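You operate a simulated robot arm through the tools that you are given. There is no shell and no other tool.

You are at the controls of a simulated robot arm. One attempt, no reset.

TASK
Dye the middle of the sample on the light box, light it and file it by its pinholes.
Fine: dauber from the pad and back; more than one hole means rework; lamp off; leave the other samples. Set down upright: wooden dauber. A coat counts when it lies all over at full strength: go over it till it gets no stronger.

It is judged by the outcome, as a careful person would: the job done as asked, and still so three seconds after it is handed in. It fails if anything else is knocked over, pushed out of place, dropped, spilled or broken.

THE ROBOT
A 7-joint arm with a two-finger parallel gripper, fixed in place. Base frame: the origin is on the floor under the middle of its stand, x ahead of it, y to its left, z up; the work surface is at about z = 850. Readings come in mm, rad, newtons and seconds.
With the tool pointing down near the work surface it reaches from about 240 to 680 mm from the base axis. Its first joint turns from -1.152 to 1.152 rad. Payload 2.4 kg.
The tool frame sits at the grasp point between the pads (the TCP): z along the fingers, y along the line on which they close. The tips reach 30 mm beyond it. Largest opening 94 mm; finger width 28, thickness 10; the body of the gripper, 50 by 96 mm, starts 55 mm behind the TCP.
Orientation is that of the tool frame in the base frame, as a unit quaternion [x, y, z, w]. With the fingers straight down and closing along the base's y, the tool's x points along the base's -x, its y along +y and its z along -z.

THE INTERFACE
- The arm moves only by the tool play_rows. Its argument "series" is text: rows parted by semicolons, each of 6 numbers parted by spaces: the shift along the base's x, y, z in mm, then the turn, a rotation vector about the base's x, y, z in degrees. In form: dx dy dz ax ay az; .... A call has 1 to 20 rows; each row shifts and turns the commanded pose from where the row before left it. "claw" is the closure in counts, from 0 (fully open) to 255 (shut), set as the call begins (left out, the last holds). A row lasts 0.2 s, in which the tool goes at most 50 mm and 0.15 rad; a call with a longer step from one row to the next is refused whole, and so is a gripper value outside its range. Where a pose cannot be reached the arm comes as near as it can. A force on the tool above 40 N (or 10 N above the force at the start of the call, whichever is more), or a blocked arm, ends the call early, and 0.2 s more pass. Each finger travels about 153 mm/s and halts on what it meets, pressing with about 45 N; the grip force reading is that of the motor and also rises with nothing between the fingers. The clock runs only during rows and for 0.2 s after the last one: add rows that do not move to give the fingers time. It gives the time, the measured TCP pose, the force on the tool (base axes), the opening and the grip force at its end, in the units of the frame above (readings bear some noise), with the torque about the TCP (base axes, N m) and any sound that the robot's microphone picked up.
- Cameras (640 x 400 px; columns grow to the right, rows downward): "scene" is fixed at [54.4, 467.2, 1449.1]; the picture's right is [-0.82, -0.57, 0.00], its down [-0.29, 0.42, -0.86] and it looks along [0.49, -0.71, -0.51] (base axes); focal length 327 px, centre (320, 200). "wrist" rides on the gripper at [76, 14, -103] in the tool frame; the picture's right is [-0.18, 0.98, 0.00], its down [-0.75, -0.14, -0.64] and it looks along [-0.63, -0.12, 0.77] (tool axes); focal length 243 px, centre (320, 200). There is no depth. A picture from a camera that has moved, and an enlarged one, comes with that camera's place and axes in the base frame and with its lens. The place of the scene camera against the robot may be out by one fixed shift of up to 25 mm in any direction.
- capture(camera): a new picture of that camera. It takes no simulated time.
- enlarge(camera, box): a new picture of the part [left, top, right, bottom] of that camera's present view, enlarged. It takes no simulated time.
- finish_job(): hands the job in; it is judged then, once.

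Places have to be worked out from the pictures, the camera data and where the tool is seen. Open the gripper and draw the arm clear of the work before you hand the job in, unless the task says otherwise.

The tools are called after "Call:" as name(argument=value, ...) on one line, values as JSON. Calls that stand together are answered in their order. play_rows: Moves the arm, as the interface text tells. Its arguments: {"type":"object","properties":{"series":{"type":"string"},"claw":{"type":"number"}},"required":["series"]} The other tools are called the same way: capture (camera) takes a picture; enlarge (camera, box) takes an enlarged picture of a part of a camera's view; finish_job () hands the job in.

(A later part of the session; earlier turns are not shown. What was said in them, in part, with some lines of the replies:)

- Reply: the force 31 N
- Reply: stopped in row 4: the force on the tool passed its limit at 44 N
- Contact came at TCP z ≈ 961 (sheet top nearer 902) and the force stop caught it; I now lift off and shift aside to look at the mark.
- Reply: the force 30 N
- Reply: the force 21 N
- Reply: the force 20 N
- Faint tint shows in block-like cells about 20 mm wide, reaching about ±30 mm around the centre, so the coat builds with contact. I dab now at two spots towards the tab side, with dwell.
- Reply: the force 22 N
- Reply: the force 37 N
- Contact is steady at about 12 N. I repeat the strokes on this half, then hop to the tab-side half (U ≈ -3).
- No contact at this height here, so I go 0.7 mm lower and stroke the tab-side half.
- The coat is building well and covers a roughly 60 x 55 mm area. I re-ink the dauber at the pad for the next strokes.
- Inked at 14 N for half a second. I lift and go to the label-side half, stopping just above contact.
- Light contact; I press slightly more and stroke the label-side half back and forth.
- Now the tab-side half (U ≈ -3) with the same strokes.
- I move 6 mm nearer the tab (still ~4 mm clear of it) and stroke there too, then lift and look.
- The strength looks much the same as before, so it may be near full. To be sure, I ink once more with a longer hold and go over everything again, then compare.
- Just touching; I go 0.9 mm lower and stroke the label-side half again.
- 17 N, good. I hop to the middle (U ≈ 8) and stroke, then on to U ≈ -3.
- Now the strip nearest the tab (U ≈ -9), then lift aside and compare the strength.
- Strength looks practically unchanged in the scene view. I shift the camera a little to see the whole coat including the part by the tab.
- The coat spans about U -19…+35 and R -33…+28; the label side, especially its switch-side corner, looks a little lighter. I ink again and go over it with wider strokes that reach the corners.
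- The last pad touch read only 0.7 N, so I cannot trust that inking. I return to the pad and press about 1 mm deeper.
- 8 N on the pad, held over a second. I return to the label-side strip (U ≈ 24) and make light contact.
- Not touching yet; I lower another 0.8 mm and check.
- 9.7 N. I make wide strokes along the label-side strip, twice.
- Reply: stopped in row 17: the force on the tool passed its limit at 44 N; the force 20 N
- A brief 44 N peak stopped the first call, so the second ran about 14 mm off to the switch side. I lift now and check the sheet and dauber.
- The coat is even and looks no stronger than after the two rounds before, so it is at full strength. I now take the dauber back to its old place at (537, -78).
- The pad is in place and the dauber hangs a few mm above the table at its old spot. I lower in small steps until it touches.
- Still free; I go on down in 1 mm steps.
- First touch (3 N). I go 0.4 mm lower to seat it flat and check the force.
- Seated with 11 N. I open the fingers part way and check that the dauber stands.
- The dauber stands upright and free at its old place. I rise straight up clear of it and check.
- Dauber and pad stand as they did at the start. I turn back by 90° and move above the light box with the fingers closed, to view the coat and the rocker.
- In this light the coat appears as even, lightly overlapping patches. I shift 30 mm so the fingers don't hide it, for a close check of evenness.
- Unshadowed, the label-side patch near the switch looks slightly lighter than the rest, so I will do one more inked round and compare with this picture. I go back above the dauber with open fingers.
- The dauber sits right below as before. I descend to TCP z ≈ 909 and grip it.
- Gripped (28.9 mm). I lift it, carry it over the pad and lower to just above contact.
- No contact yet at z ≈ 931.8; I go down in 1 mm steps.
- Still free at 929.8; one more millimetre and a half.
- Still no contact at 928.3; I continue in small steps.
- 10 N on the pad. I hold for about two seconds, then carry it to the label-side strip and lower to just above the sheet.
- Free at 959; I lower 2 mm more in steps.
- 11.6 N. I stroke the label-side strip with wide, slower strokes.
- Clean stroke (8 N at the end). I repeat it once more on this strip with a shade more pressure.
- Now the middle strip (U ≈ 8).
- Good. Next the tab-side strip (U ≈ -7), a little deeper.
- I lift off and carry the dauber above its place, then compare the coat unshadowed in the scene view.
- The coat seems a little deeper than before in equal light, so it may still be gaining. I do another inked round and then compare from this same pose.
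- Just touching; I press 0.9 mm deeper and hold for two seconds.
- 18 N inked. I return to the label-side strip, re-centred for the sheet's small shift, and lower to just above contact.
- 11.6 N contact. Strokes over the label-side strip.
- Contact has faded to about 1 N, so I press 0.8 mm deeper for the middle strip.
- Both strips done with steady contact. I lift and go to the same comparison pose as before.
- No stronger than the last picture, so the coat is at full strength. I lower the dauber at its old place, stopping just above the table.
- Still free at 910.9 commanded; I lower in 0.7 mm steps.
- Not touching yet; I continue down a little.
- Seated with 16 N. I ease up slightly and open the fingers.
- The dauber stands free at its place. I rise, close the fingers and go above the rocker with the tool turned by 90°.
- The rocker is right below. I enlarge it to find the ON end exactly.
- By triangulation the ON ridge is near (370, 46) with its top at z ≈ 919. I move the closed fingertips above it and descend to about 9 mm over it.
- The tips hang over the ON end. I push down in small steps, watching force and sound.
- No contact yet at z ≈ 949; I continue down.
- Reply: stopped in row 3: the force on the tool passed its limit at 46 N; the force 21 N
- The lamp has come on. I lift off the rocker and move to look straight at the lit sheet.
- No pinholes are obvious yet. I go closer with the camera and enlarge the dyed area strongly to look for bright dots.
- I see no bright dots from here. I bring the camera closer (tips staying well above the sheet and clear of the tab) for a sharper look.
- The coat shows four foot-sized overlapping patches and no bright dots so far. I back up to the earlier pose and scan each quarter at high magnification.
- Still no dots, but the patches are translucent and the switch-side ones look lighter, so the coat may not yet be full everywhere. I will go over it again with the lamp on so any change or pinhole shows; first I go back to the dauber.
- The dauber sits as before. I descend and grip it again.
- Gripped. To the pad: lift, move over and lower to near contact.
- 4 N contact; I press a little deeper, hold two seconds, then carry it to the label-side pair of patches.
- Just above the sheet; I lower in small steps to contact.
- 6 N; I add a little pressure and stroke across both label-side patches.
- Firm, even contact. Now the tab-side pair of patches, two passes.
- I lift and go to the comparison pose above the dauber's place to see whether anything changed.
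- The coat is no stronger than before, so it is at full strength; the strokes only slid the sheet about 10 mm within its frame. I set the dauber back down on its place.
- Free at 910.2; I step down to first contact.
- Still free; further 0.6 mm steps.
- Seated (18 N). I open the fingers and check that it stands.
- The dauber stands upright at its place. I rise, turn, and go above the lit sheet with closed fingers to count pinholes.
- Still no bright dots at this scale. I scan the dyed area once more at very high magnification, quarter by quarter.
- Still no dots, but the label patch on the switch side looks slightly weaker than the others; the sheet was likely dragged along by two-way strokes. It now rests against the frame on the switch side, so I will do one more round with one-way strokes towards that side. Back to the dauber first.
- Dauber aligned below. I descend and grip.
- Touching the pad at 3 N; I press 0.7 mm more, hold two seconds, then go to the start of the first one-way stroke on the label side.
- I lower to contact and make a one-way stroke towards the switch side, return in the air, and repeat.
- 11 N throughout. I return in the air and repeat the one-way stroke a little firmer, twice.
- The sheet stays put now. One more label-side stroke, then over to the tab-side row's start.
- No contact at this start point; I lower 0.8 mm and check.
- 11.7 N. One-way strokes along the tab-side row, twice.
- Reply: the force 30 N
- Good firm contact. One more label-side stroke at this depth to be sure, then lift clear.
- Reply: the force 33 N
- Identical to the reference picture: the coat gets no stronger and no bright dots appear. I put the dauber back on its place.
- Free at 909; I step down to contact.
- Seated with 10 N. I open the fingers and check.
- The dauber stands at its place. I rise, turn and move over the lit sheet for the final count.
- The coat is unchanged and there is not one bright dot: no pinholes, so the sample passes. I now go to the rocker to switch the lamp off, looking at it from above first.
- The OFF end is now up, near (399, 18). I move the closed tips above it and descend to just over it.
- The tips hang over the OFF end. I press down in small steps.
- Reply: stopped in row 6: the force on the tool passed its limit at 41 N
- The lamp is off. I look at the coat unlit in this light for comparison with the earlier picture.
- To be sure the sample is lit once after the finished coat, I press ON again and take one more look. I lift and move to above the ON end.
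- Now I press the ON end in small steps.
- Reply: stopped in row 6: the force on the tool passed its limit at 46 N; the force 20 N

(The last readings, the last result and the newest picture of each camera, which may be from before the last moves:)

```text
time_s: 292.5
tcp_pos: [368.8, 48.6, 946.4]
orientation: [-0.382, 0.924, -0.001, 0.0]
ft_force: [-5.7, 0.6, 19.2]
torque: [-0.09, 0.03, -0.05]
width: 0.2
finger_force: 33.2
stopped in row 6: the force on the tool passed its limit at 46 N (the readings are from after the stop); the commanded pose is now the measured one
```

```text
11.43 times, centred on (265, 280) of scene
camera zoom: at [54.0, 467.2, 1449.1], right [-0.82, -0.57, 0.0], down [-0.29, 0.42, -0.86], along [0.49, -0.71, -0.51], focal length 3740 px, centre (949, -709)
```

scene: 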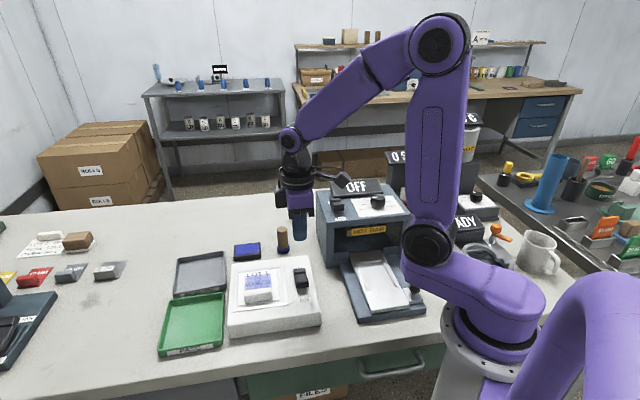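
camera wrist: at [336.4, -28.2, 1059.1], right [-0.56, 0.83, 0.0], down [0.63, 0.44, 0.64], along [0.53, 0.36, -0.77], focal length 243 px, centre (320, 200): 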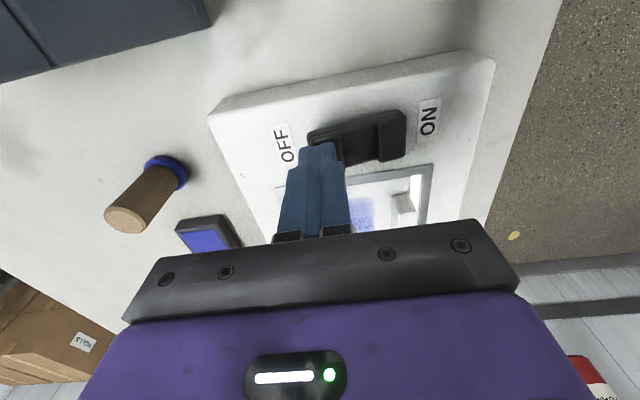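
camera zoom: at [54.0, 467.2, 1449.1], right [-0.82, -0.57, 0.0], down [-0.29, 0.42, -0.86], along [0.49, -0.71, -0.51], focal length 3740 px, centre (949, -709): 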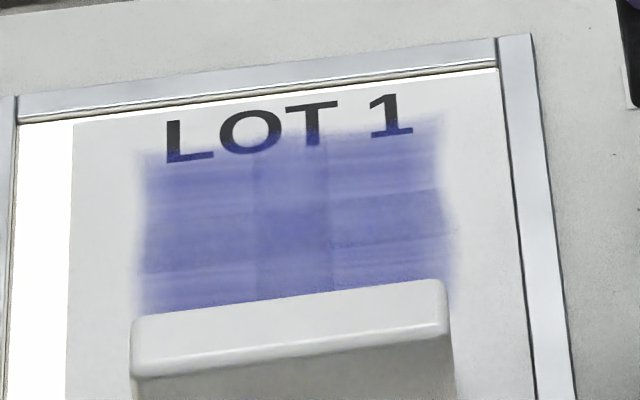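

Lit again, no dots in the visible part. I lift and look once more from above, including the strip behind the tab.

Call:
play_rows(series="0 0 5 0 0 0; 0 0 35 0 0 0; 0 0 30 0 0 0; 34 18.6 14 0 0 0; 34 18.6 0 0 0 0; 34 18.6 0 0 0 0; 0 0 0 0 0 0", claw=255)

Call:
enlarge(camera="wrist", box=[230, 20, 390, 140])

Call:
enlarge(camera="wrist", box=[290, 25, 370, 85])

Call:
enlarge(camera="wrist", box=[290, 70, 370, 130])

```text
time_s: 294.1
tcp_pos: [470.6, 103.9, 1029.7]
orientation: [-0.383, 0.924, -0.001, 0.0]
ft_force: [-0.5, -0.4, 0.7]
torque: [-0.01, 0.02, -0.01]
width: 0.0
finger_force: 33.1
```

```text
3.33 times, centred on (310, 80) of wrist
camera zoom: at [405.7, 60.6, 1133.9], right [-0.56, 0.83, 0.0], down [0.63, 0.44, 0.64], along [0.53, 0.36, -0.77], focal length 809 px, centre (353, 600)
```

zoom: 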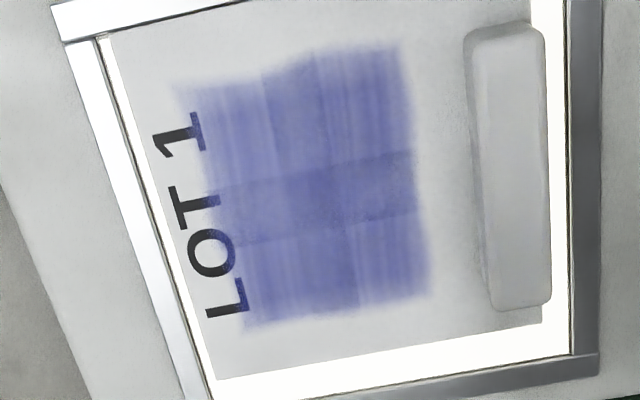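

```text
6.67 times, centred on (330, 55) of wrist
camera zoom: at [405.7, 60.6, 1133.9], right [-0.56, 0.83, 0.0], down [0.63, 0.44, 0.64], along [0.53, 0.36, -0.77], focal length 1618 px, centre (253, 1167)
```

zoom: 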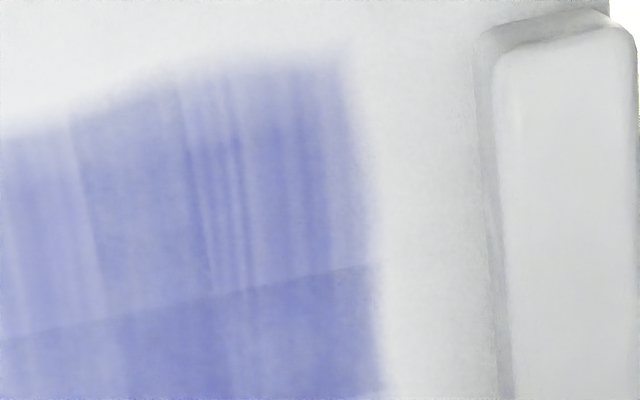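

```text
6.67 times, centred on (330, 100) of wrist
camera zoom: at [405.7, 60.6, 1133.9], right [-0.56, 0.83, 0.0], down [0.63, 0.44, 0.64], along [0.53, 0.36, -0.77], focal length 1618 px, centre (253, 867)
```

zoom: 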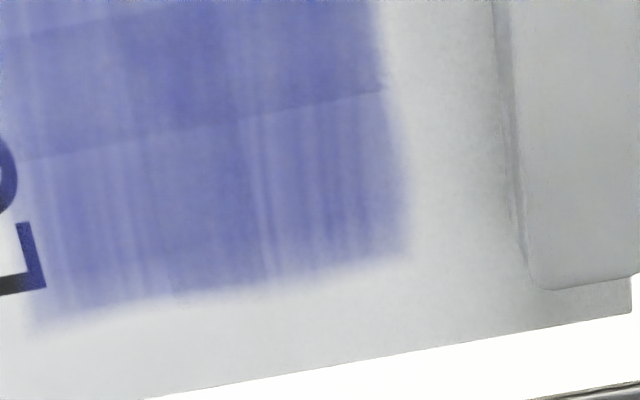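

Again none: zero pinholes, so PASS. I go back and press OFF.

Call:
play_rows(series="-23.6 -29.2 0 0 0 0; -23.6 -29.2 0 0 0 0; -23.4 -29.2 0 0 0 0; 0 0 -40 0 0 0; 0 0 -34 0 0 0; 0 0 0 0 0 0", claw=255)

Call:
play_rows(series="0 0 -3 0 0 0; 0 0 -3 0 0 0; 0 0 -2 0 0 0; 0 0 -2 0 0 0; 0 0 -1 0 0 0; 0 0 -1 0 0 0; 0 0 0 0 0 0", claw=255)

Call:
enlarge(camera="scene", box=[220, 230, 340, 330])

```text
time_s: 295.5
tcp_pos: [400.6, 16.8, 956.8]
orientation: [-0.383, 0.924, -0.001, 0.0]
ft_force: [-0.3, -0.4, -0.2]
torque: [-0.02, -0.02, 0.0]
width: 0.0
finger_force: 33.3
```

```text
time_s: 296.8
tcp_pos: [402.8, 14.9, 946.5]
orientation: [-0.381, 0.925, -0.004, 0.003]
ft_force: [-2.7, -2.4, 9.6]
torque: [-0.07, 0.21, 0.01]
width: 0.0
finger_force: 32.8
stopped in row 6: the force on the tool passed its limit at 44 N (the readings are from after the stop); the commanded pose is now the measured one
```

```text
4.00 times, centred on (280, 280) of scene
camera zoom: at [54.2, 467.2, 1449.1], right [-0.82, -0.57, 0.0], down [-0.29, 0.42, -0.86], along [0.49, -0.71, -0.51], focal length 1309 px, centre (480, -120)
```

zoom: 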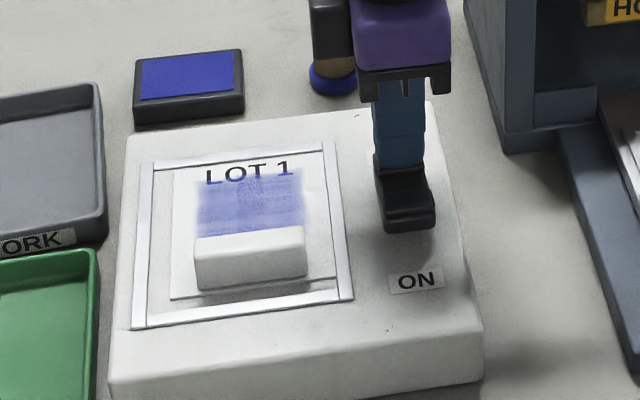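

The lamp is off and the OFF end is down. I lift clear, open the fingers and move above the tab near (421, 118).

Call:
play_rows(series="0 0 5 0 0 0; 0 0 30 0 0 0; 0 0 30 0 0 0; 6 34 10 0 0 0; 6 34 10 0 0 0; 6.7 35 10 0 0 0; 0 0 0 0 0 0", claw=0)

Call:
capture(camera="wrist")

Call:
enlarge(camera="wrist", box=[240, 20, 400, 140])

Call:
capture(camera="scene")

```text
time_s: 298.4
tcp_pos: [422.1, 119.6, 1040.6]
orientation: [-0.381, 0.924, -0.003, 0.004]
ft_force: [-0.3, 0.4, 0.2]
torque: [0.02, 0.02, -0.01]
width: 93.9
finger_force: 0.1
```

```text
taken
camera wrist: at [356.2, 75.7, 1144.8], right [-0.56, 0.83, -0.01], down [0.63, 0.43, 0.65], along [0.54, 0.36, -0.76], focal length 243 px, centre (320, 200)
```

wrist: 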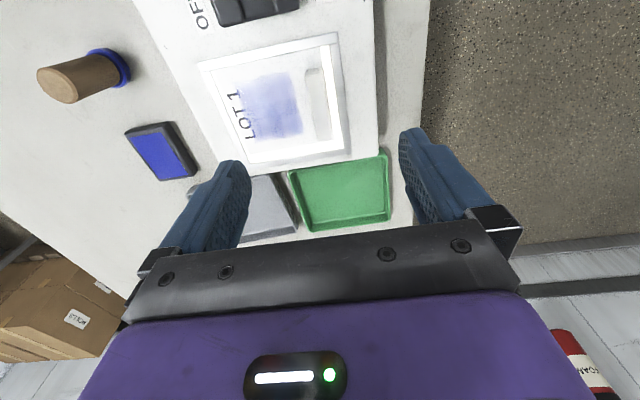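

```text
3.33 times, centred on (320, 80) of wrist
camera zoom: at [356.2, 75.7, 1144.8], right [-0.56, 0.83, -0.01], down [0.63, 0.43, 0.65], along [0.54, 0.36, -0.76], focal length 809 px, centre (320, 600)
```

zoom: 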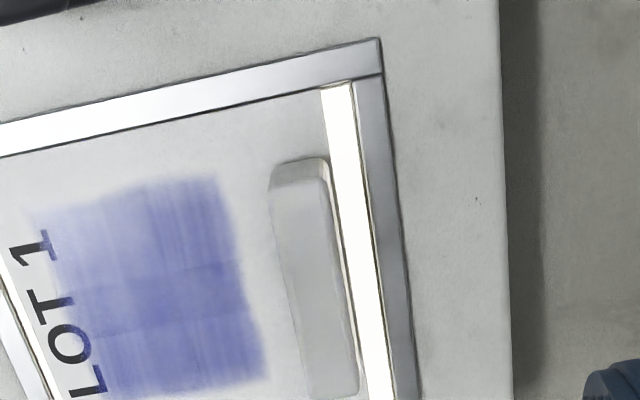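

```text
taken
```

scene: 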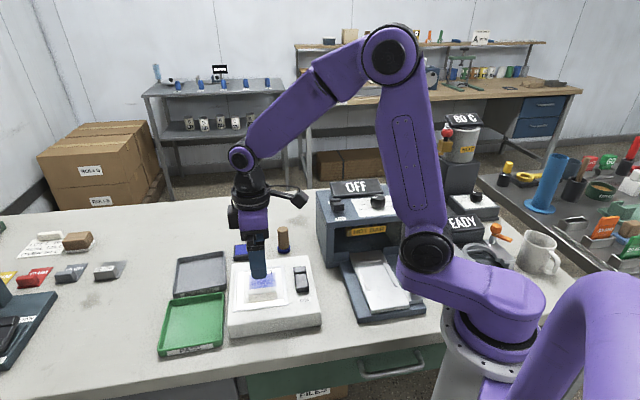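

The window strips look lit again, so I check the rocker closely.

Call:
enlarge(camera="scene", box=[220, 230, 340, 330])

Call:
enlarge(camera="scene", box=[280, 250, 330, 310])

```text
4.00 times, centred on (280, 280) of scene
camera zoom: at [54.4, 467.2, 1449.1], right [-0.82, -0.57, 0.0], down [-0.29, 0.42, -0.86], along [0.49, -0.71, -0.51], focal length 1309 px, centre (480, -120)
```

zoom: 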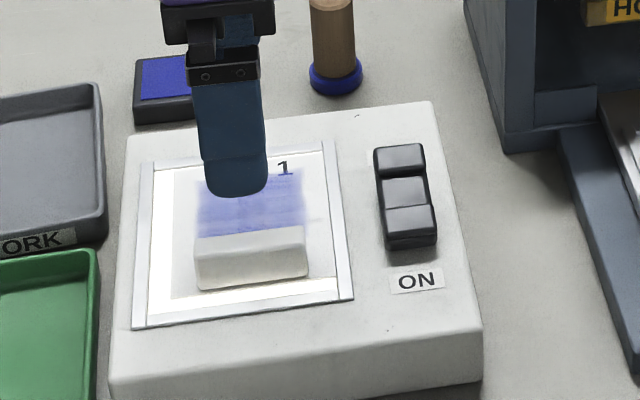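

```text
6.67 times, centred on (305, 280) of scene
camera zoom: at [54.4, 467.2, 1449.1], right [-0.82, -0.57, 0.0], down [-0.29, 0.42, -0.86], along [0.49, -0.71, -0.51], focal length 2182 px, centre (420, -333)
```

zoom: 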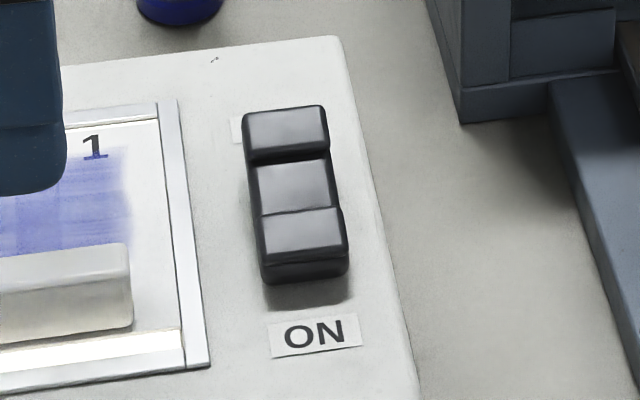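

Opening the fingers while still low must have flicked the rocker back to ON. I close the fingers, straighten the small tilt, return over the OFF end and press it again, this time lifting with the fingers closed.

Call:
play_rows(series="0 0 10 0.14 0.56 0; 0 0 0 0 0 0; 0 0 0 0 0 0; -7.2 -33.6 0 0 0 0; -7.2 -33.6 0 0 0 0; -7.1 -33.7 0 0 0 0; 0 0 -45 0 0 0; 0 0 -40 0 0 0; 0 0 -10.5 0 0 0; 0 0 0 0 0 0", claw=255)

Call:
capture(camera="wrist")

```text
time_s: 300.6
tcp_pos: [400.9, 15.7, 954.1]
orientation: [-0.382, 0.924, -0.001, 0.0]
ft_force: [1.7, -2.0, 2.5]
torque: [-0.11, -0.01, 0.01]
width: 0.0
finger_force: 32.9
```

```text
taken
camera wrist: at [335.4, -26.8, 1058.5], right [-0.56, 0.83, 0.0], down [0.63, 0.43, 0.64], along [0.53, 0.36, -0.77], focal length 243 px, centre (320, 200)
```

wrist: 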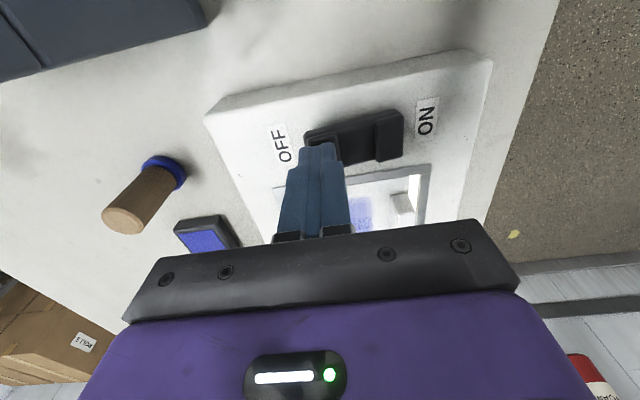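

Tilt corrected, tips just touching the raised OFF end. I press it down.

Call:
play_rows(series="0 0 -2 0 0 0; 0 0 -2 0 0 0; 0 0 -2 0 0 0; 0 0 -2 0 0 0; 0 0 -1 0 0 0; 0 0 -1 0 0 0; 0 0 0 0 0 0", claw=255)

Call:
enlarge(camera="scene", box=[220, 230, 340, 330])

```text
time_s: 302.2
tcp_pos: [401.3, 15.3, 946.4]
orientation: [-0.381, 0.925, -0.001, 0.001]
ft_force: [-2.4, -1.8, 10.4]
torque: [-0.06, 0.17, 0.03]
width: 0.0
finger_force: 32.9
stopped in row 7: the force on the tool passed its limit at 42 N (the readings are from after the stop); the commanded pose is now the measured one
```

```text
4.00 times, centred on (280, 280) of scene
camera zoom: at [54.2, 467.2, 1449.1], right [-0.82, -0.57, 0.0], down [-0.29, 0.42, -0.86], along [0.49, -0.71, -0.51], focal length 1309 px, centre (480, -120)
```

zoom: 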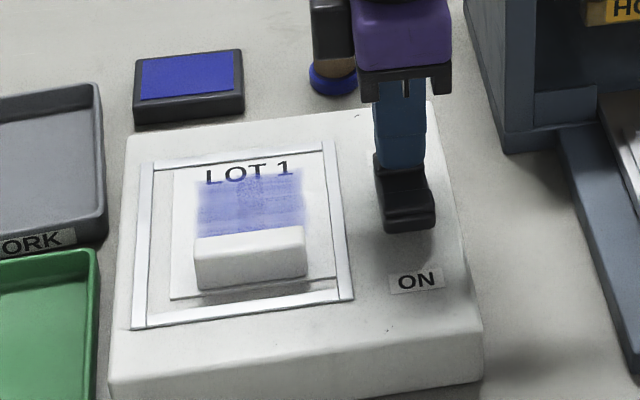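

The lamp is off. I lift straight up with the fingers closed and check that the rocker stays.

Call:
play_rows(series="0 0 5 0 0 0; 0 0 30 0 0 0; 0 0 40 0 0 0; 0 0 20 0 0 0; 0 0 0 0 0 0", claw=255)

Call:
enlarge(camera="scene", box=[220, 230, 340, 330])

Call:
capture(camera="wrist")

```text
time_s: 303.4
tcp_pos: [400.2, 16.8, 1041.0]
orientation: [-0.381, 0.924, -0.001, 0.002]
ft_force: [-0.2, 0.1, -0.2]
torque: [0.02, 0.0, 0.03]
width: 0.0
finger_force: 33.3
```

```text
4.00 times, centred on (280, 280) of scene
camera zoom: at [54.4, 467.2, 1449.1], right [-0.82, -0.57, 0.0], down [-0.29, 0.42, -0.86], along [0.49, -0.71, -0.51], focal length 1309 px, centre (480, -120)
```

zoom: 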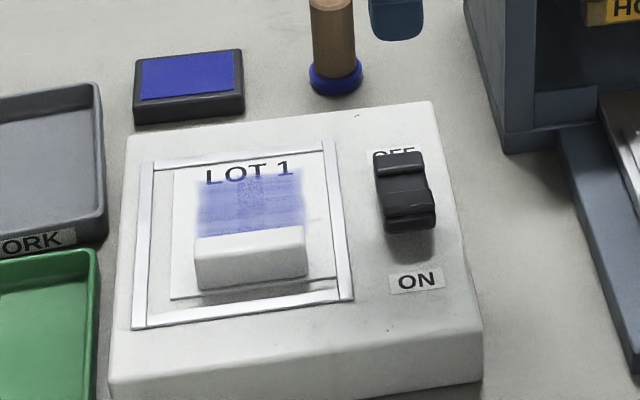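

```text
taken
camera wrist: at [334.5, -27.0, 1144.5], right [-0.56, 0.83, 0.0], down [0.63, 0.43, 0.64], along [0.53, 0.36, -0.76], focal length 243 px, centre (320, 200)
```

wrist: 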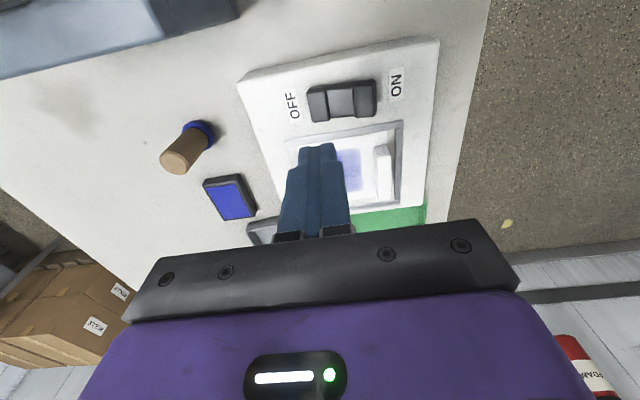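

The rocker now stays OFF and the lamp is dark. I move above the tab first and only then open the fingers.

Call:
play_rows(series="7 34 0 0 0 0; 7 34 0 0 0 0; 6.2 34.6 0 0 0 0; 0 0 0 0 0 0", claw=255)

Call:
play_rows(series="0 0 -10 0 0 0; 0 0 0 0 0 0; 0 0 0 0 0 0", claw=0)

Call:
enlarge(camera="wrist", box=[240, 20, 400, 140])

Call:
enlarge(camera="scene", box=[220, 230, 340, 330])

```text
time_s: 304.4
tcp_pos: [421.6, 118.7, 1039.3]
orientation: [-0.381, 0.925, -0.002, 0.001]
ft_force: [0.1, 0.5, -0.5]
torque: [0.02, 0.02, 0.01]
width: 0.2
finger_force: 32.7
```

```text
time_s: 305.2
tcp_pos: [421.4, 118.8, 1030.0]
orientation: [-0.381, 0.925, -0.002, 0.001]
ft_force: [0.2, 0.2, 0.3]
torque: [-0.01, -0.01, -0.01]
width: 93.8
finger_force: 0.1
```

```text
3.33 times, centred on (320, 80) of wrist
camera zoom: at [355.7, 74.8, 1134.1], right [-0.56, 0.83, 0.0], down [0.63, 0.43, 0.64], along [0.54, 0.36, -0.76], focal length 809 px, centre (320, 600)
```

zoom: 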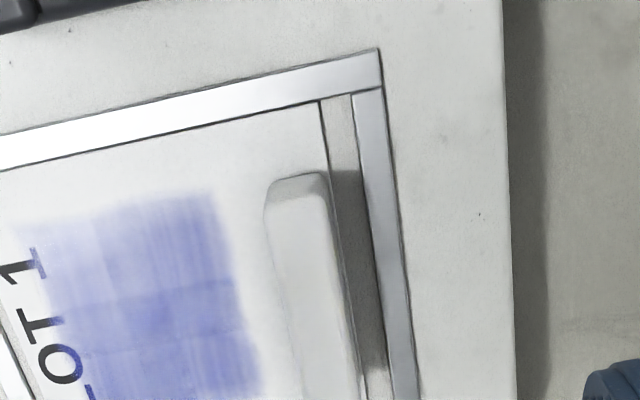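

```text
4.00 times, centred on (280, 280) of scene
camera zoom: at [54.4, 467.2, 1449.1], right [-0.82, -0.57, 0.0], down [-0.29, 0.42, -0.86], along [0.49, -0.71, -0.51], focal length 1309 px, centre (480, -120)
```

zoom: 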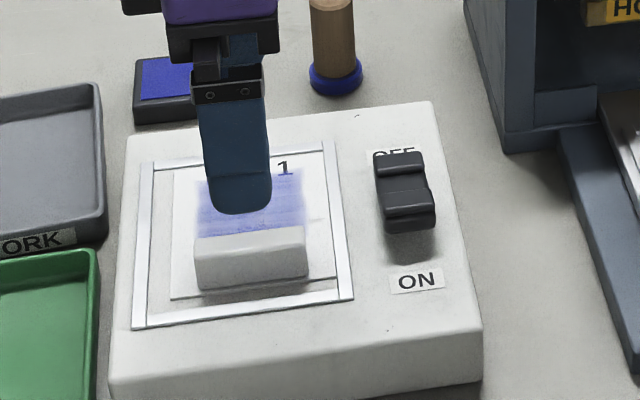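

I want the whole tab in view; I enlarge around it.

Call:
enlarge(camera="wrist", box=[290, 60, 380, 150])

Call:
capture(camera="wrist")

```text
4.44 times, centred on (335, 105) of wrist
camera zoom: at [355.7, 74.8, 1134.1], right [-0.56, 0.83, 0.0], down [0.63, 0.43, 0.64], along [0.54, 0.36, -0.76], focal length 1078 px, centre (253, 622)
```

zoom: 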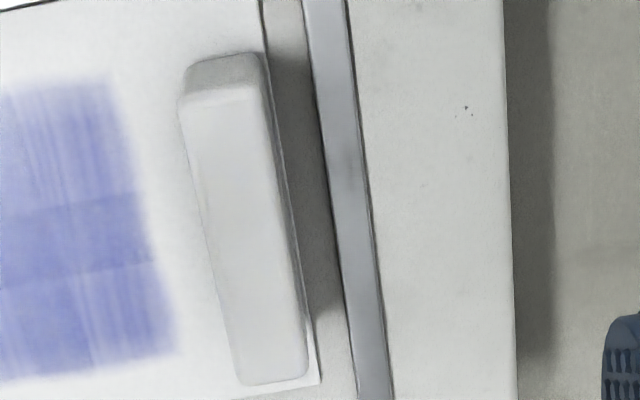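

```text
taken
camera wrist: at [355.7, 74.8, 1134.1], right [-0.56, 0.83, 0.0], down [0.63, 0.43, 0.64], along [0.54, 0.36, -0.76], focal length 243 px, centre (320, 200)
```

wrist: 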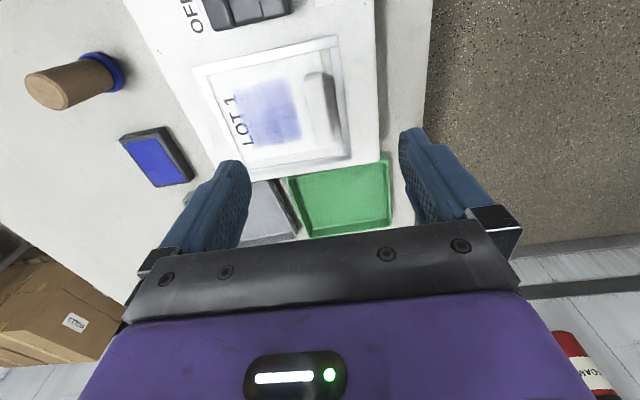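

The tab lies straight under the TCP and aligned with the fingers (about 16 mm thick, top near z ≈ 914). I narrow the opening to about 42 mm and descend until the tips are around z 904, just above the frame and sheet.

Call:
play_rows(series="0 0 -40 0 0 0; 0 0 -30 0 0 0; 0 0 -15 0 0 0; 0 0 -7 0 0 0; 0 0 -3 0 0 0; 0 0 0 0 0 0", claw=140)

Call:
capture(camera="wrist")

Call:
enlarge(camera="scene", box=[220, 230, 320, 320])

```text
time_s: 306.6
tcp_pos: [421.0, 119.2, 936.0]
orientation: [-0.381, 0.925, -0.002, 0.001]
ft_force: [0.4, 0.8, -0.1]
torque: [0.0, 0.0, 0.01]
width: 42.4
finger_force: 0.1
```

```text
taken
camera wrist: at [355.8, 75.9, 1039.5], right [-0.56, 0.83, 0.0], down [0.63, 0.43, 0.64], along [0.53, 0.36, -0.76], focal length 243 px, centre (320, 200)
```

wrist: 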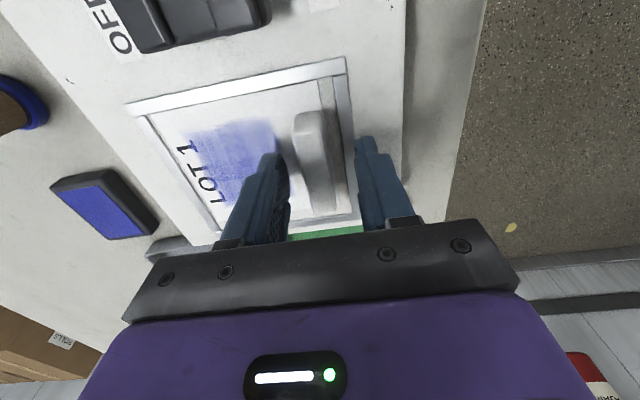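

```text
4.44 times, centred on (270, 275) of scene
camera zoom: at [54.4, 467.2, 1449.1], right [-0.82, -0.57, 0.0], down [-0.29, 0.42, -0.86], along [0.49, -0.71, -0.51], focal length 1454 px, centre (542, -133)
```

zoom: 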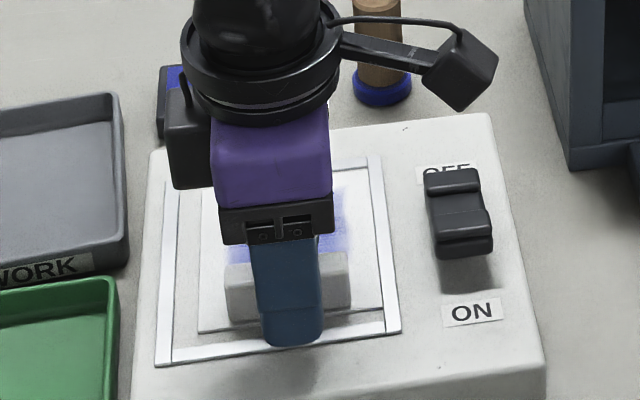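

The tab is centred between the fingers. I go 4 mm lower, then close on it.

Call:
play_rows(series="0 0 -2 0 0 0; 0 0 -2 0 0 0; 0 0 0 0 0 0", claw=140)

Call:
play_rows(series="0 0 0 0 0 0; 0 0 0 0 0 0; 0 0 0 0 0 0; 0 0 0 0 0 0", claw=255)

Call:
capture(camera="wrist")

Call:
enlarge(camera="scene", box=[220, 230, 320, 320])

```text
time_s: 307.4
tcp_pos: [421.5, 117.7, 932.3]
orientation: [-0.381, 0.925, -0.001, 0.003]
ft_force: [0.1, -0.2, 0.6]
torque: [0.02, 0.03, -0.01]
width: 42.2
finger_force: 0.1
```

```text
time_s: 308.4
tcp_pos: [420.4, 117.9, 932.2]
orientation: [-0.381, 0.925, 0.0, 0.002]
ft_force: [0.9, 0.3, 0.0]
torque: [0.07, 0.0, 0.09]
width: 14.6
finger_force: 44.4
```

```text
taken
camera wrist: at [356.1, 75.2, 1035.9], right [-0.56, 0.83, 0.0], down [0.63, 0.43, 0.64], along [0.54, 0.36, -0.76], focal length 243 px, centre (320, 200)
```

wrist: 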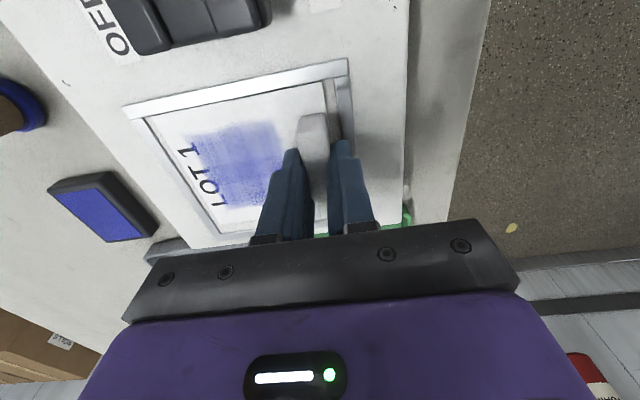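

```text
4.44 times, centred on (270, 275) of scene
camera zoom: at [54.4, 467.2, 1449.1], right [-0.82, -0.57, 0.0], down [-0.29, 0.42, -0.86], along [0.49, -0.71, -0.51], focal length 1454 px, centre (542, -133)
```

zoom: 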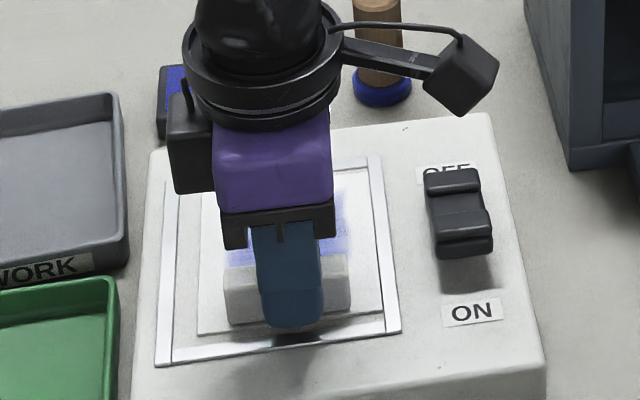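

The tab is gripped (14.6 mm). I lift slowly and check that the sheet comes along.

Call:
play_rows(series="0 0 3 0 0 0; 0 0 7 0 0 0; 0 0 15 0 0 0; 0 0 20 0 0 0; 0 0 0 0 0 0", claw=255)

Call:
capture(camera="wrist")

Call:
enlarge(camera="scene", box=[200, 210, 320, 320])

```text
time_s: 309.6
tcp_pos: [419.9, 118.7, 976.4]
orientation: [-0.381, 0.925, -0.002, 0.002]
ft_force: [-0.8, -0.5, 0.7]
torque: [-0.02, 0.01, 0.01]
width: 14.8
finger_force: 45.3
```

```text
taken
camera wrist: at [354.7, 75.6, 1081.1], right [-0.56, 0.83, 0.0], down [0.63, 0.43, 0.64], along [0.53, 0.36, -0.76], focal length 243 px, centre (320, 200)
```

wrist: 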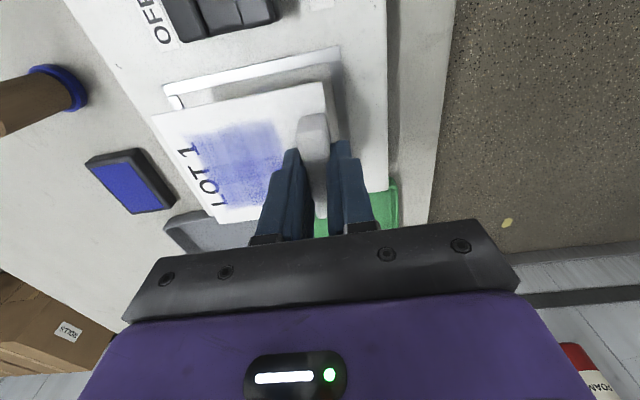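

```text
3.64 times, centred on (260, 265) of scene
camera zoom: at [54.4, 467.2, 1449.1], right [-0.82, -0.57, 0.0], down [-0.29, 0.42, -0.86], along [0.49, -0.71, -0.51], focal length 1190 px, centre (538, -36)
```

zoom: 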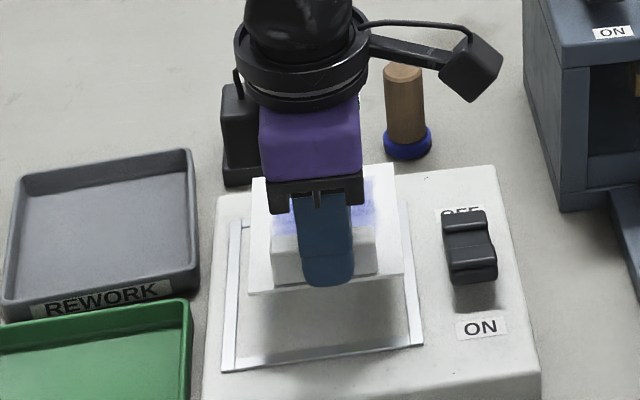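

The sheet hangs level from the tab, and nothing else moved. I raise it and carry it towards the green PASS tray, staying high, then look at the alignment.

Call:
play_rows(series="0 0 30 0 0 0; 19.5 34 0 0 0 0; 19.5 34 0 0 0 0; 19.5 34 0 0 0 0; 19.5 34.6 0 0 0 0; 0 0 0 0 0 0", claw=255)

Call:
capture(camera="wrist")

Call:
capture(camera="scene")

Call:
enlarge(camera="scene", box=[130, 220, 270, 370])

```text
time_s: 311.0
tcp_pos: [498.6, 254.0, 1004.8]
orientation: [-0.38, 0.925, -0.001, 0.001]
ft_force: [1.3, 0.5, -0.6]
torque: [0.0, -0.07, -0.02]
width: 14.6
finger_force: 44.9
```

```text
taken
camera wrist: at [433.4, 211.5, 1108.6], right [-0.56, 0.83, 0.0], down [0.63, 0.43, 0.64], along [0.54, 0.36, -0.76], focal length 243 px, centre (320, 200)
```

wrist: 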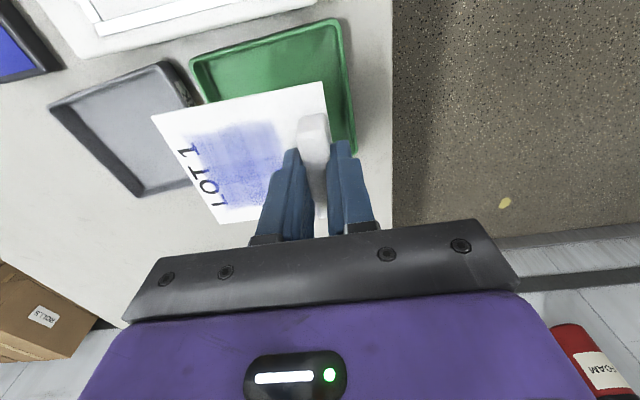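

```text
taken
```

scene: 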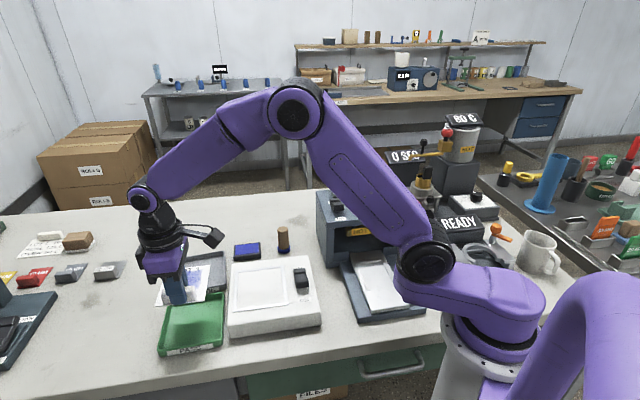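

```text
2.67 times, centred on (200, 295) of scene
camera zoom: at [54.4, 467.2, 1449.1], right [-0.82, -0.57, 0.0], down [-0.29, 0.42, -0.86], along [0.49, -0.71, -0.51], focal length 873 px, centre (640, -53)
```

zoom: 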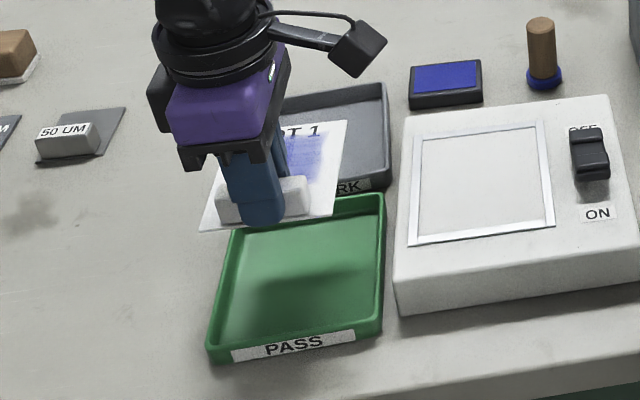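

The tray corners in this view put its centre at about (525, 230), and the sheet's centre is within 6 mm of it, slightly towards the far side to leave room for the outer finger. I lower to just above the rim and look again.

Call:
play_rows(series="0 0 -40 0 0 0; 0 0 -30 0 0 0; 0 0 -20 0 0 0; 0 0 0 0 0 0", claw=255)

Call:
capture(camera="wrist")

Call:
enlarge(camera="scene", box=[130, 240, 250, 370])

```text
time_s: 312.0
tcp_pos: [499.1, 253.4, 917.5]
orientation: [-0.381, 0.925, -0.001, 0.003]
ft_force: [-0.1, -0.3, -0.4]
torque: [0.0, -0.03, -0.01]
width: 14.5
finger_force: 45.3
```

```text
taken
camera wrist: at [433.6, 210.5, 1020.2], right [-0.56, 0.83, 0.0], down [0.63, 0.43, 0.64], along [0.54, 0.36, -0.76], focal length 243 px, centre (320, 200)
```

wrist: 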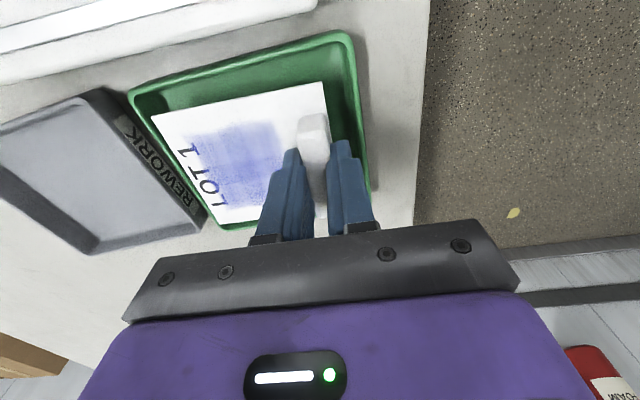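

```text
3.08 times, centred on (190, 305) of scene
camera zoom: at [54.4, 467.2, 1449.1], right [-0.82, -0.57, 0.0], down [-0.29, 0.42, -0.86], along [0.49, -0.71, -0.51], focal length 1007 px, centre (720, -123)
```

zoom: 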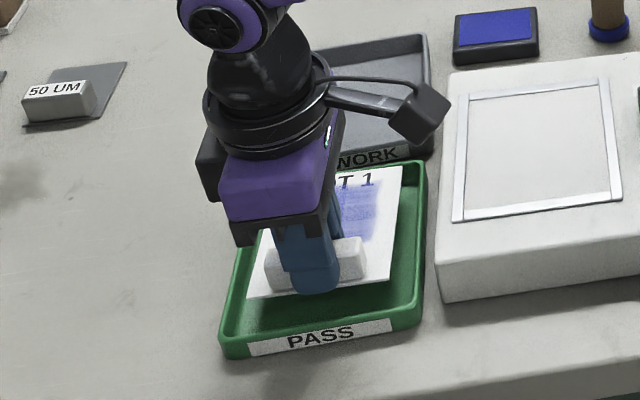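

The sheet is centred over the tray within about 3 mm with clearance all round. I lower it into the tray, slowly near the floor.

Call:
play_rows(series="0 0 -10 0 0 0; 0 0 -6 0 0 0; 0 0 -4 0 0 0; 0 0 0 0 0 0", claw=255)

```text
time_s: 313.0
tcp_pos: [499.3, 256.4, 896.9]
orientation: [-0.381, 0.925, -0.001, 0.002]
ft_force: [-0.1, 0.3, 0.5]
torque: [0.01, -0.01, -0.01]
width: 14.6
finger_force: 45.5
```

Free at 897.4; I step down by 1 mm until the sheet rests on the tray floor.

Call:
play_rows(series="0 0 -1.5 0 0 0; 0 0 -1.5 0 0 0; 0 0 0 0 0 0", claw=255)

Call:
capture(camera="wrist")

Call:
enlarge(camera="scene", box=[130, 240, 250, 370])

```text
time_s: 313.8
tcp_pos: [499.6, 254.0, 893.4]
orientation: [-0.381, 0.924, -0.001, 0.002]
ft_force: [0.6, 0.0, -0.9]
torque: [0.02, 0.01, 0.01]
width: 14.6
finger_force: 45.4
```

```text
taken
camera wrist: at [434.0, 211.6, 997.7], right [-0.56, 0.83, 0.0], down [0.63, 0.43, 0.64], along [0.54, 0.36, -0.76], focal length 243 px, centre (320, 200)
```

wrist: 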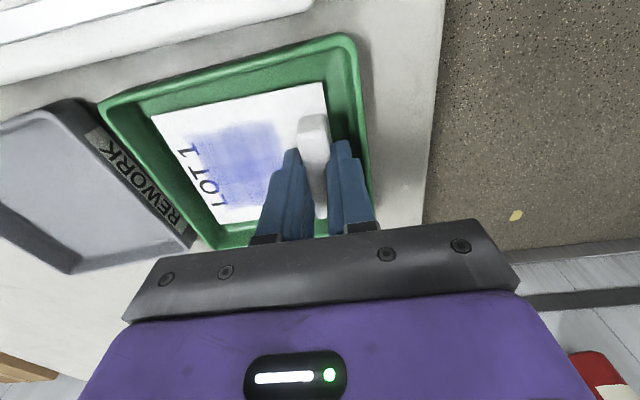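

```text
3.08 times, centred on (190, 305) of scene
camera zoom: at [54.4, 467.2, 1449.1], right [-0.82, -0.57, 0.0], down [-0.29, 0.42, -0.86], along [0.49, -0.71, -0.51], focal length 1007 px, centre (720, -123)
```

zoom: 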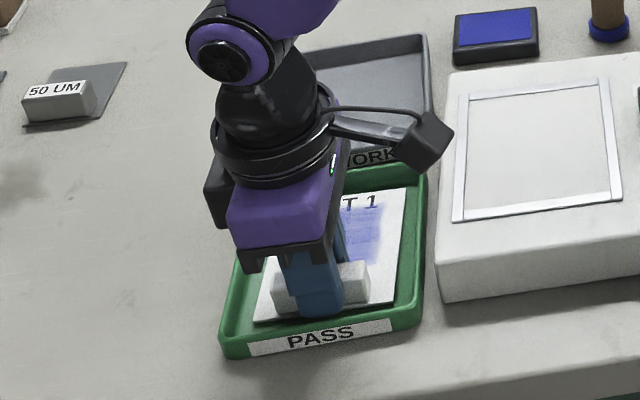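

The sheet is inside the rim with clear margins. I continue down a millimetre at a time.

Call:
play_rows(series="0 0 -1 0 0 0; 0 0 -1 0 0 0; 0 0 0 0 0 0", claw=255)

```text
time_s: 314.6
tcp_pos: [500.0, 254.5, 892.1]
orientation: [-0.381, 0.924, -0.001, 0.002]
ft_force: [-1.1, 0.1, 0.3]
torque: [0.01, 0.02, 0.02]
width: 14.6
finger_force: 45.1
```

Still free at 892.4; further down.

Call:
play_rows(series="0 0 -1 0 0 0; 0 0 -1 0 0 0; 0 0 0 0 0 0", claw=255)

```text
time_s: 315.4
tcp_pos: [499.5, 254.5, 890.2]
orientation: [-0.381, 0.925, -0.001, 0.003]
ft_force: [-3.7, -2.1, 20.6]
torque: [-0.2, 0.29, -0.03]
width: 14.6
finger_force: 44.9
```

The sheet rests on the tray floor (20 N). I ease up 0.7 mm and open the fingers just a little.

Call:
play_rows(series="0 0 0.7 0 0 0; 0 0 0 0 0 0", claw=255)

Call:
play_rows(series="0 0 0 0 0 0; 0 0 0 0 0 0; 0 0 0 0 0 0", claw=198)

Call:
capture(camera="wrist")

```text
time_s: 316.0
tcp_pos: [499.7, 254.6, 890.6]
orientation: [-0.381, 0.925, -0.002, 0.003]
ft_force: [-2.0, -2.5, 23.3]
torque: [-0.25, 0.28, -0.04]
width: 14.7
finger_force: 45.4
```

```text
time_s: 316.8
tcp_pos: [499.0, 255.5, 889.0]
orientation: [-0.381, 0.925, -0.001, 0.002]
ft_force: [0.4, -0.3, -0.4]
torque: [-0.03, 0.03, -0.02]
width: 21.3
finger_force: 0.1
```

```text
taken
camera wrist: at [434.3, 212.3, 993.3], right [-0.56, 0.83, 0.0], down [0.63, 0.43, 0.64], along [0.53, 0.36, -0.76], focal length 243 px, centre (320, 200)
```

wrist: 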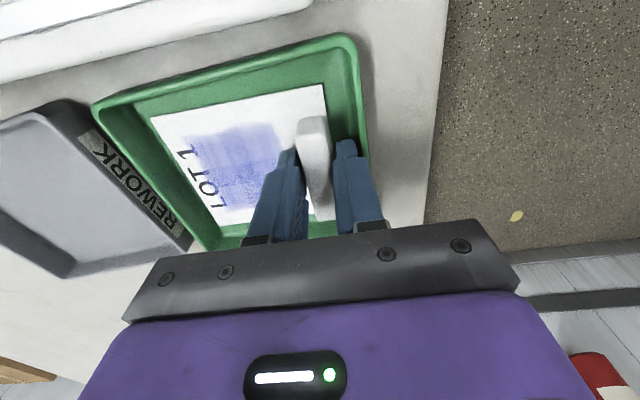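

The fingers are free of the tab (21 mm). I lift straight up and check the sheet stays.

Call:
play_rows(series="0 0 5 0 0 0; 0 0 15 0 0 0; 0 0 40 0 0 0; 0 0 45 0 0 0; 0 0 45 0 0 0; 0 0 0 0 0 0", claw=198)

Call:
capture(camera="wrist")

Call:
capture(camera="scene")

Call:
enlarge(camera="scene", box=[130, 240, 250, 370])

```text
time_s: 318.2
tcp_pos: [500.8, 255.3, 1041.8]
orientation: [-0.381, 0.925, -0.001, 0.002]
ft_force: [0.5, -0.6, 1.1]
torque: [0.0, 0.0, 0.02]
width: 21.0
finger_force: 0.0
```

```text
taken
camera wrist: at [435.1, 211.6, 1145.7], right [-0.56, 0.83, 0.0], down [0.63, 0.43, 0.64], along [0.53, 0.36, -0.76], focal length 243 px, centre (320, 200)
```

wrist: 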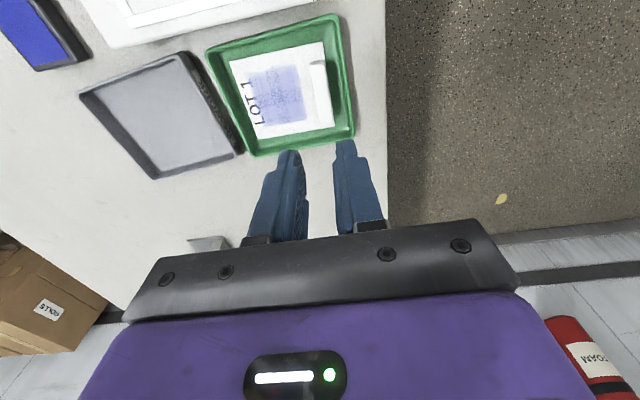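

```text
taken
```

scene: 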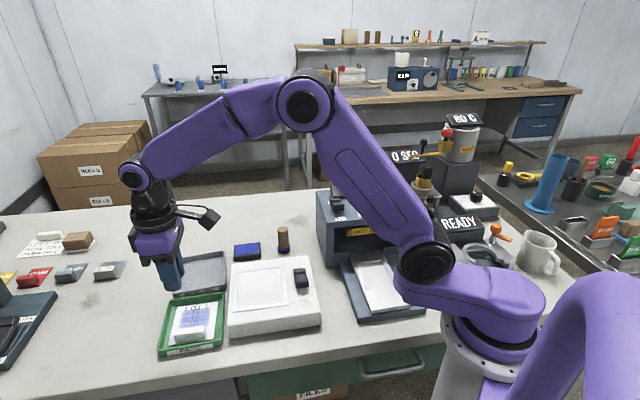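

```text
3.08 times, centred on (190, 305) of scene
camera zoom: at [54.4, 467.2, 1449.1], right [-0.82, -0.57, 0.0], down [-0.29, 0.42, -0.86], along [0.49, -0.71, -0.51], focal length 1007 px, centre (720, -123)
```

zoom: 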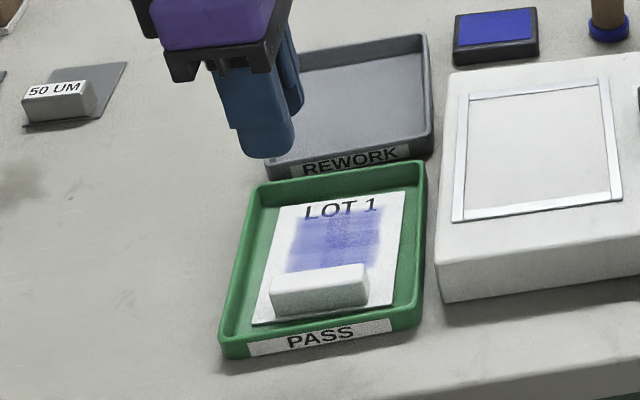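

The sample lies flat in the PASS tray. I enlarge it and the rest of the bench for a last check before withdrawing.

Call:
enlarge(camera="wrist", box=[200, 10, 360, 160])

Call:
enlarge(camera="wrist", box=[240, 55, 310, 135])

Call:
enlarge(camera="scene", box=[225, 215, 335, 335])

```text
2.67 times, centred on (280, 85) of wrist
camera zoom: at [435.1, 211.6, 1145.7], right [-0.56, 0.83, 0.0], down [0.63, 0.43, 0.64], along [0.53, 0.36, -0.76], focal length 647 px, centre (427, 507)
```

zoom: 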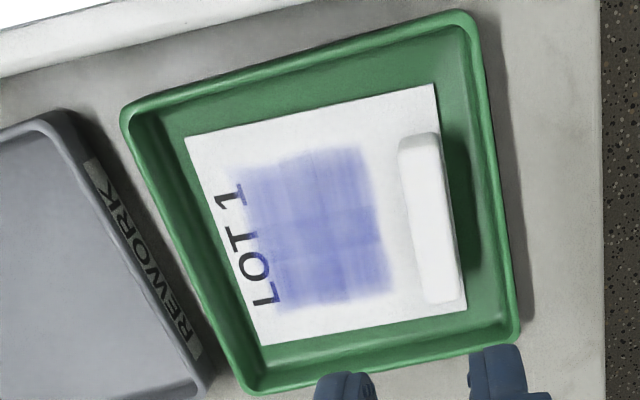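

```text
5.00 times, centred on (275, 95) of wrist
camera zoom: at [435.1, 211.6, 1145.7], right [-0.56, 0.83, 0.0], down [0.63, 0.43, 0.64], along [0.53, 0.36, -0.76], focal length 1213 px, centre (545, 725)
```

zoom: 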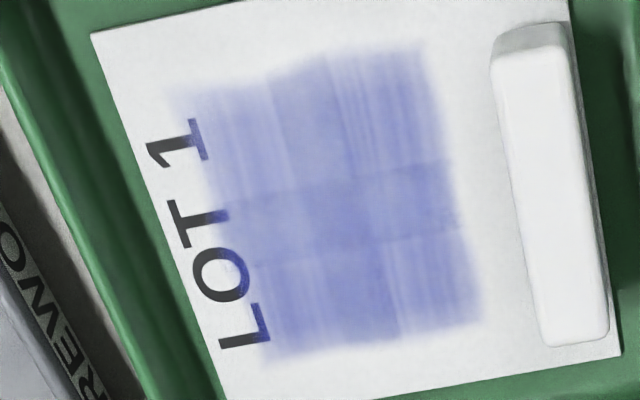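

```text
3.33 times, centred on (280, 275) of scene
camera zoom: at [54.4, 467.2, 1449.1], right [-0.82, -0.57, 0.0], down [-0.29, 0.42, -0.86], along [0.49, -0.71, -0.51], focal length 1091 px, centre (453, -50)
```

zoom: 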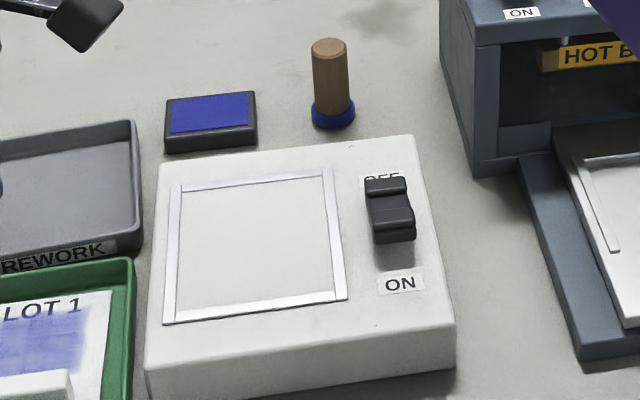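

All is in order: sample in PASS, lamp OFF, dauber upright by the pad, trays and box in place. I open the gripper and withdraw the arm to its starting height.

Call:
play_rows(series="0 0 45 0 0 0; 0 0 45 0 0 0; 0 0 45 0 0 0; 0 0 45 0 0 0; 0 0 40 0 0 0; -6 -27 0 0 0 -7.5; -6 -27 0 0 0 -7.5; -6 -27 0 0 0 -7.5; -6 -27 0 0 0 -7.5; -6 -27 0 0 0 -7.5; -6 -27 0 0 0 -7.5; 0 0 0 0 0 0; 0 0 0 0 0 0", claw=0)

Call:
capture(camera="scene")

Call:
capture(camera="wrist")

Call:
enlarge(camera="scene", box=[140, 210, 340, 370])

```text
time_s: 321.0
tcp_pos: [462.9, 93.7, 1262.5]
orientation: [0.003, 1.0, -0.002, 0.002]
ft_force: [-0.9, 0.6, 1.2]
torque: [0.0, 0.01, -0.01]
width: 93.9
finger_force: 0.0
```

```text
taken
```

scene: 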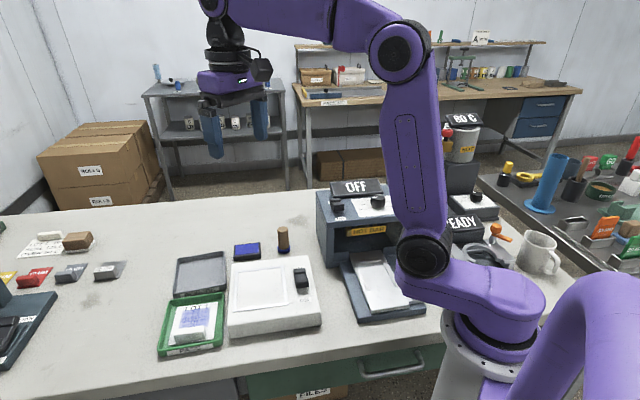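

```text
taken
camera wrist: at [386.9, 108.3, 1364.9], right [0.19, 0.98, 0.0], down [0.75, -0.14, 0.64], along [0.63, -0.12, -0.76], focal length 243 px, centre (320, 200)
```

wrist: 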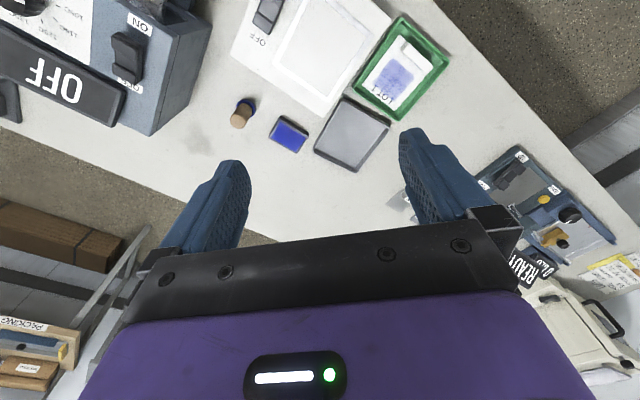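

```text
2.50 times, centred on (240, 290) of scene
camera zoom: at [54.4, 467.2, 1449.1], right [-0.82, -0.57, 0.0], down [-0.29, 0.42, -0.86], along [0.49, -0.71, -0.51], focal length 818 px, centre (520, -25)
```

zoom: 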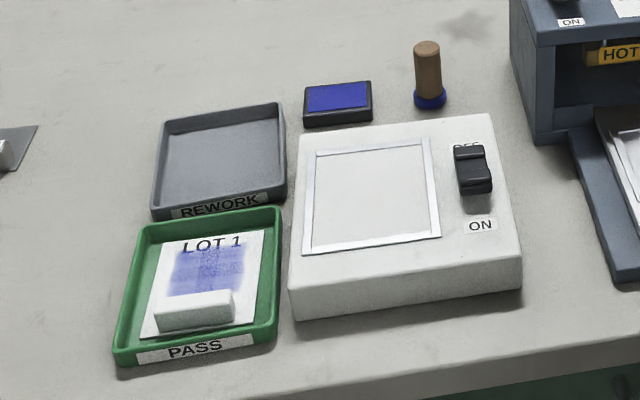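

Everything stands as it should: the sample dyed and filed under PASS, lamp off, dauber back upright, other items untouched, arm clear and gripper open. I hand the job in.

Call:
finish_job()

```text
The job is handed in.
```

I dyed, lit and filed the LOT 1 sample in the green PASS tray, because I saw no pinholes in it. That count rests on close looks at the lit coat from above. I looked once before the last two rounds of dye, twice after them, and once more after switching the lamp off and on again.

- **Coat:** It covers the middle of the sheet, about 54 by 60 mm. Two more inked rounds at the end left it no stronger.
- **Lamp:** It is off. It came back on once when I opened the fingers too close to the rocker. I pressed OFF again and checked that it held.
- **Dauber:** It stands upright beside the pad, within about 2 mm of where it started.
- **Other items:** The other samples, the trays and the pad look undisturbed, and the arm is clear with the gripper open.

The switch-side patch near the label looked slightly lighter than the rest in some views. It did not change with more strokes, so I took it to be at full strength.
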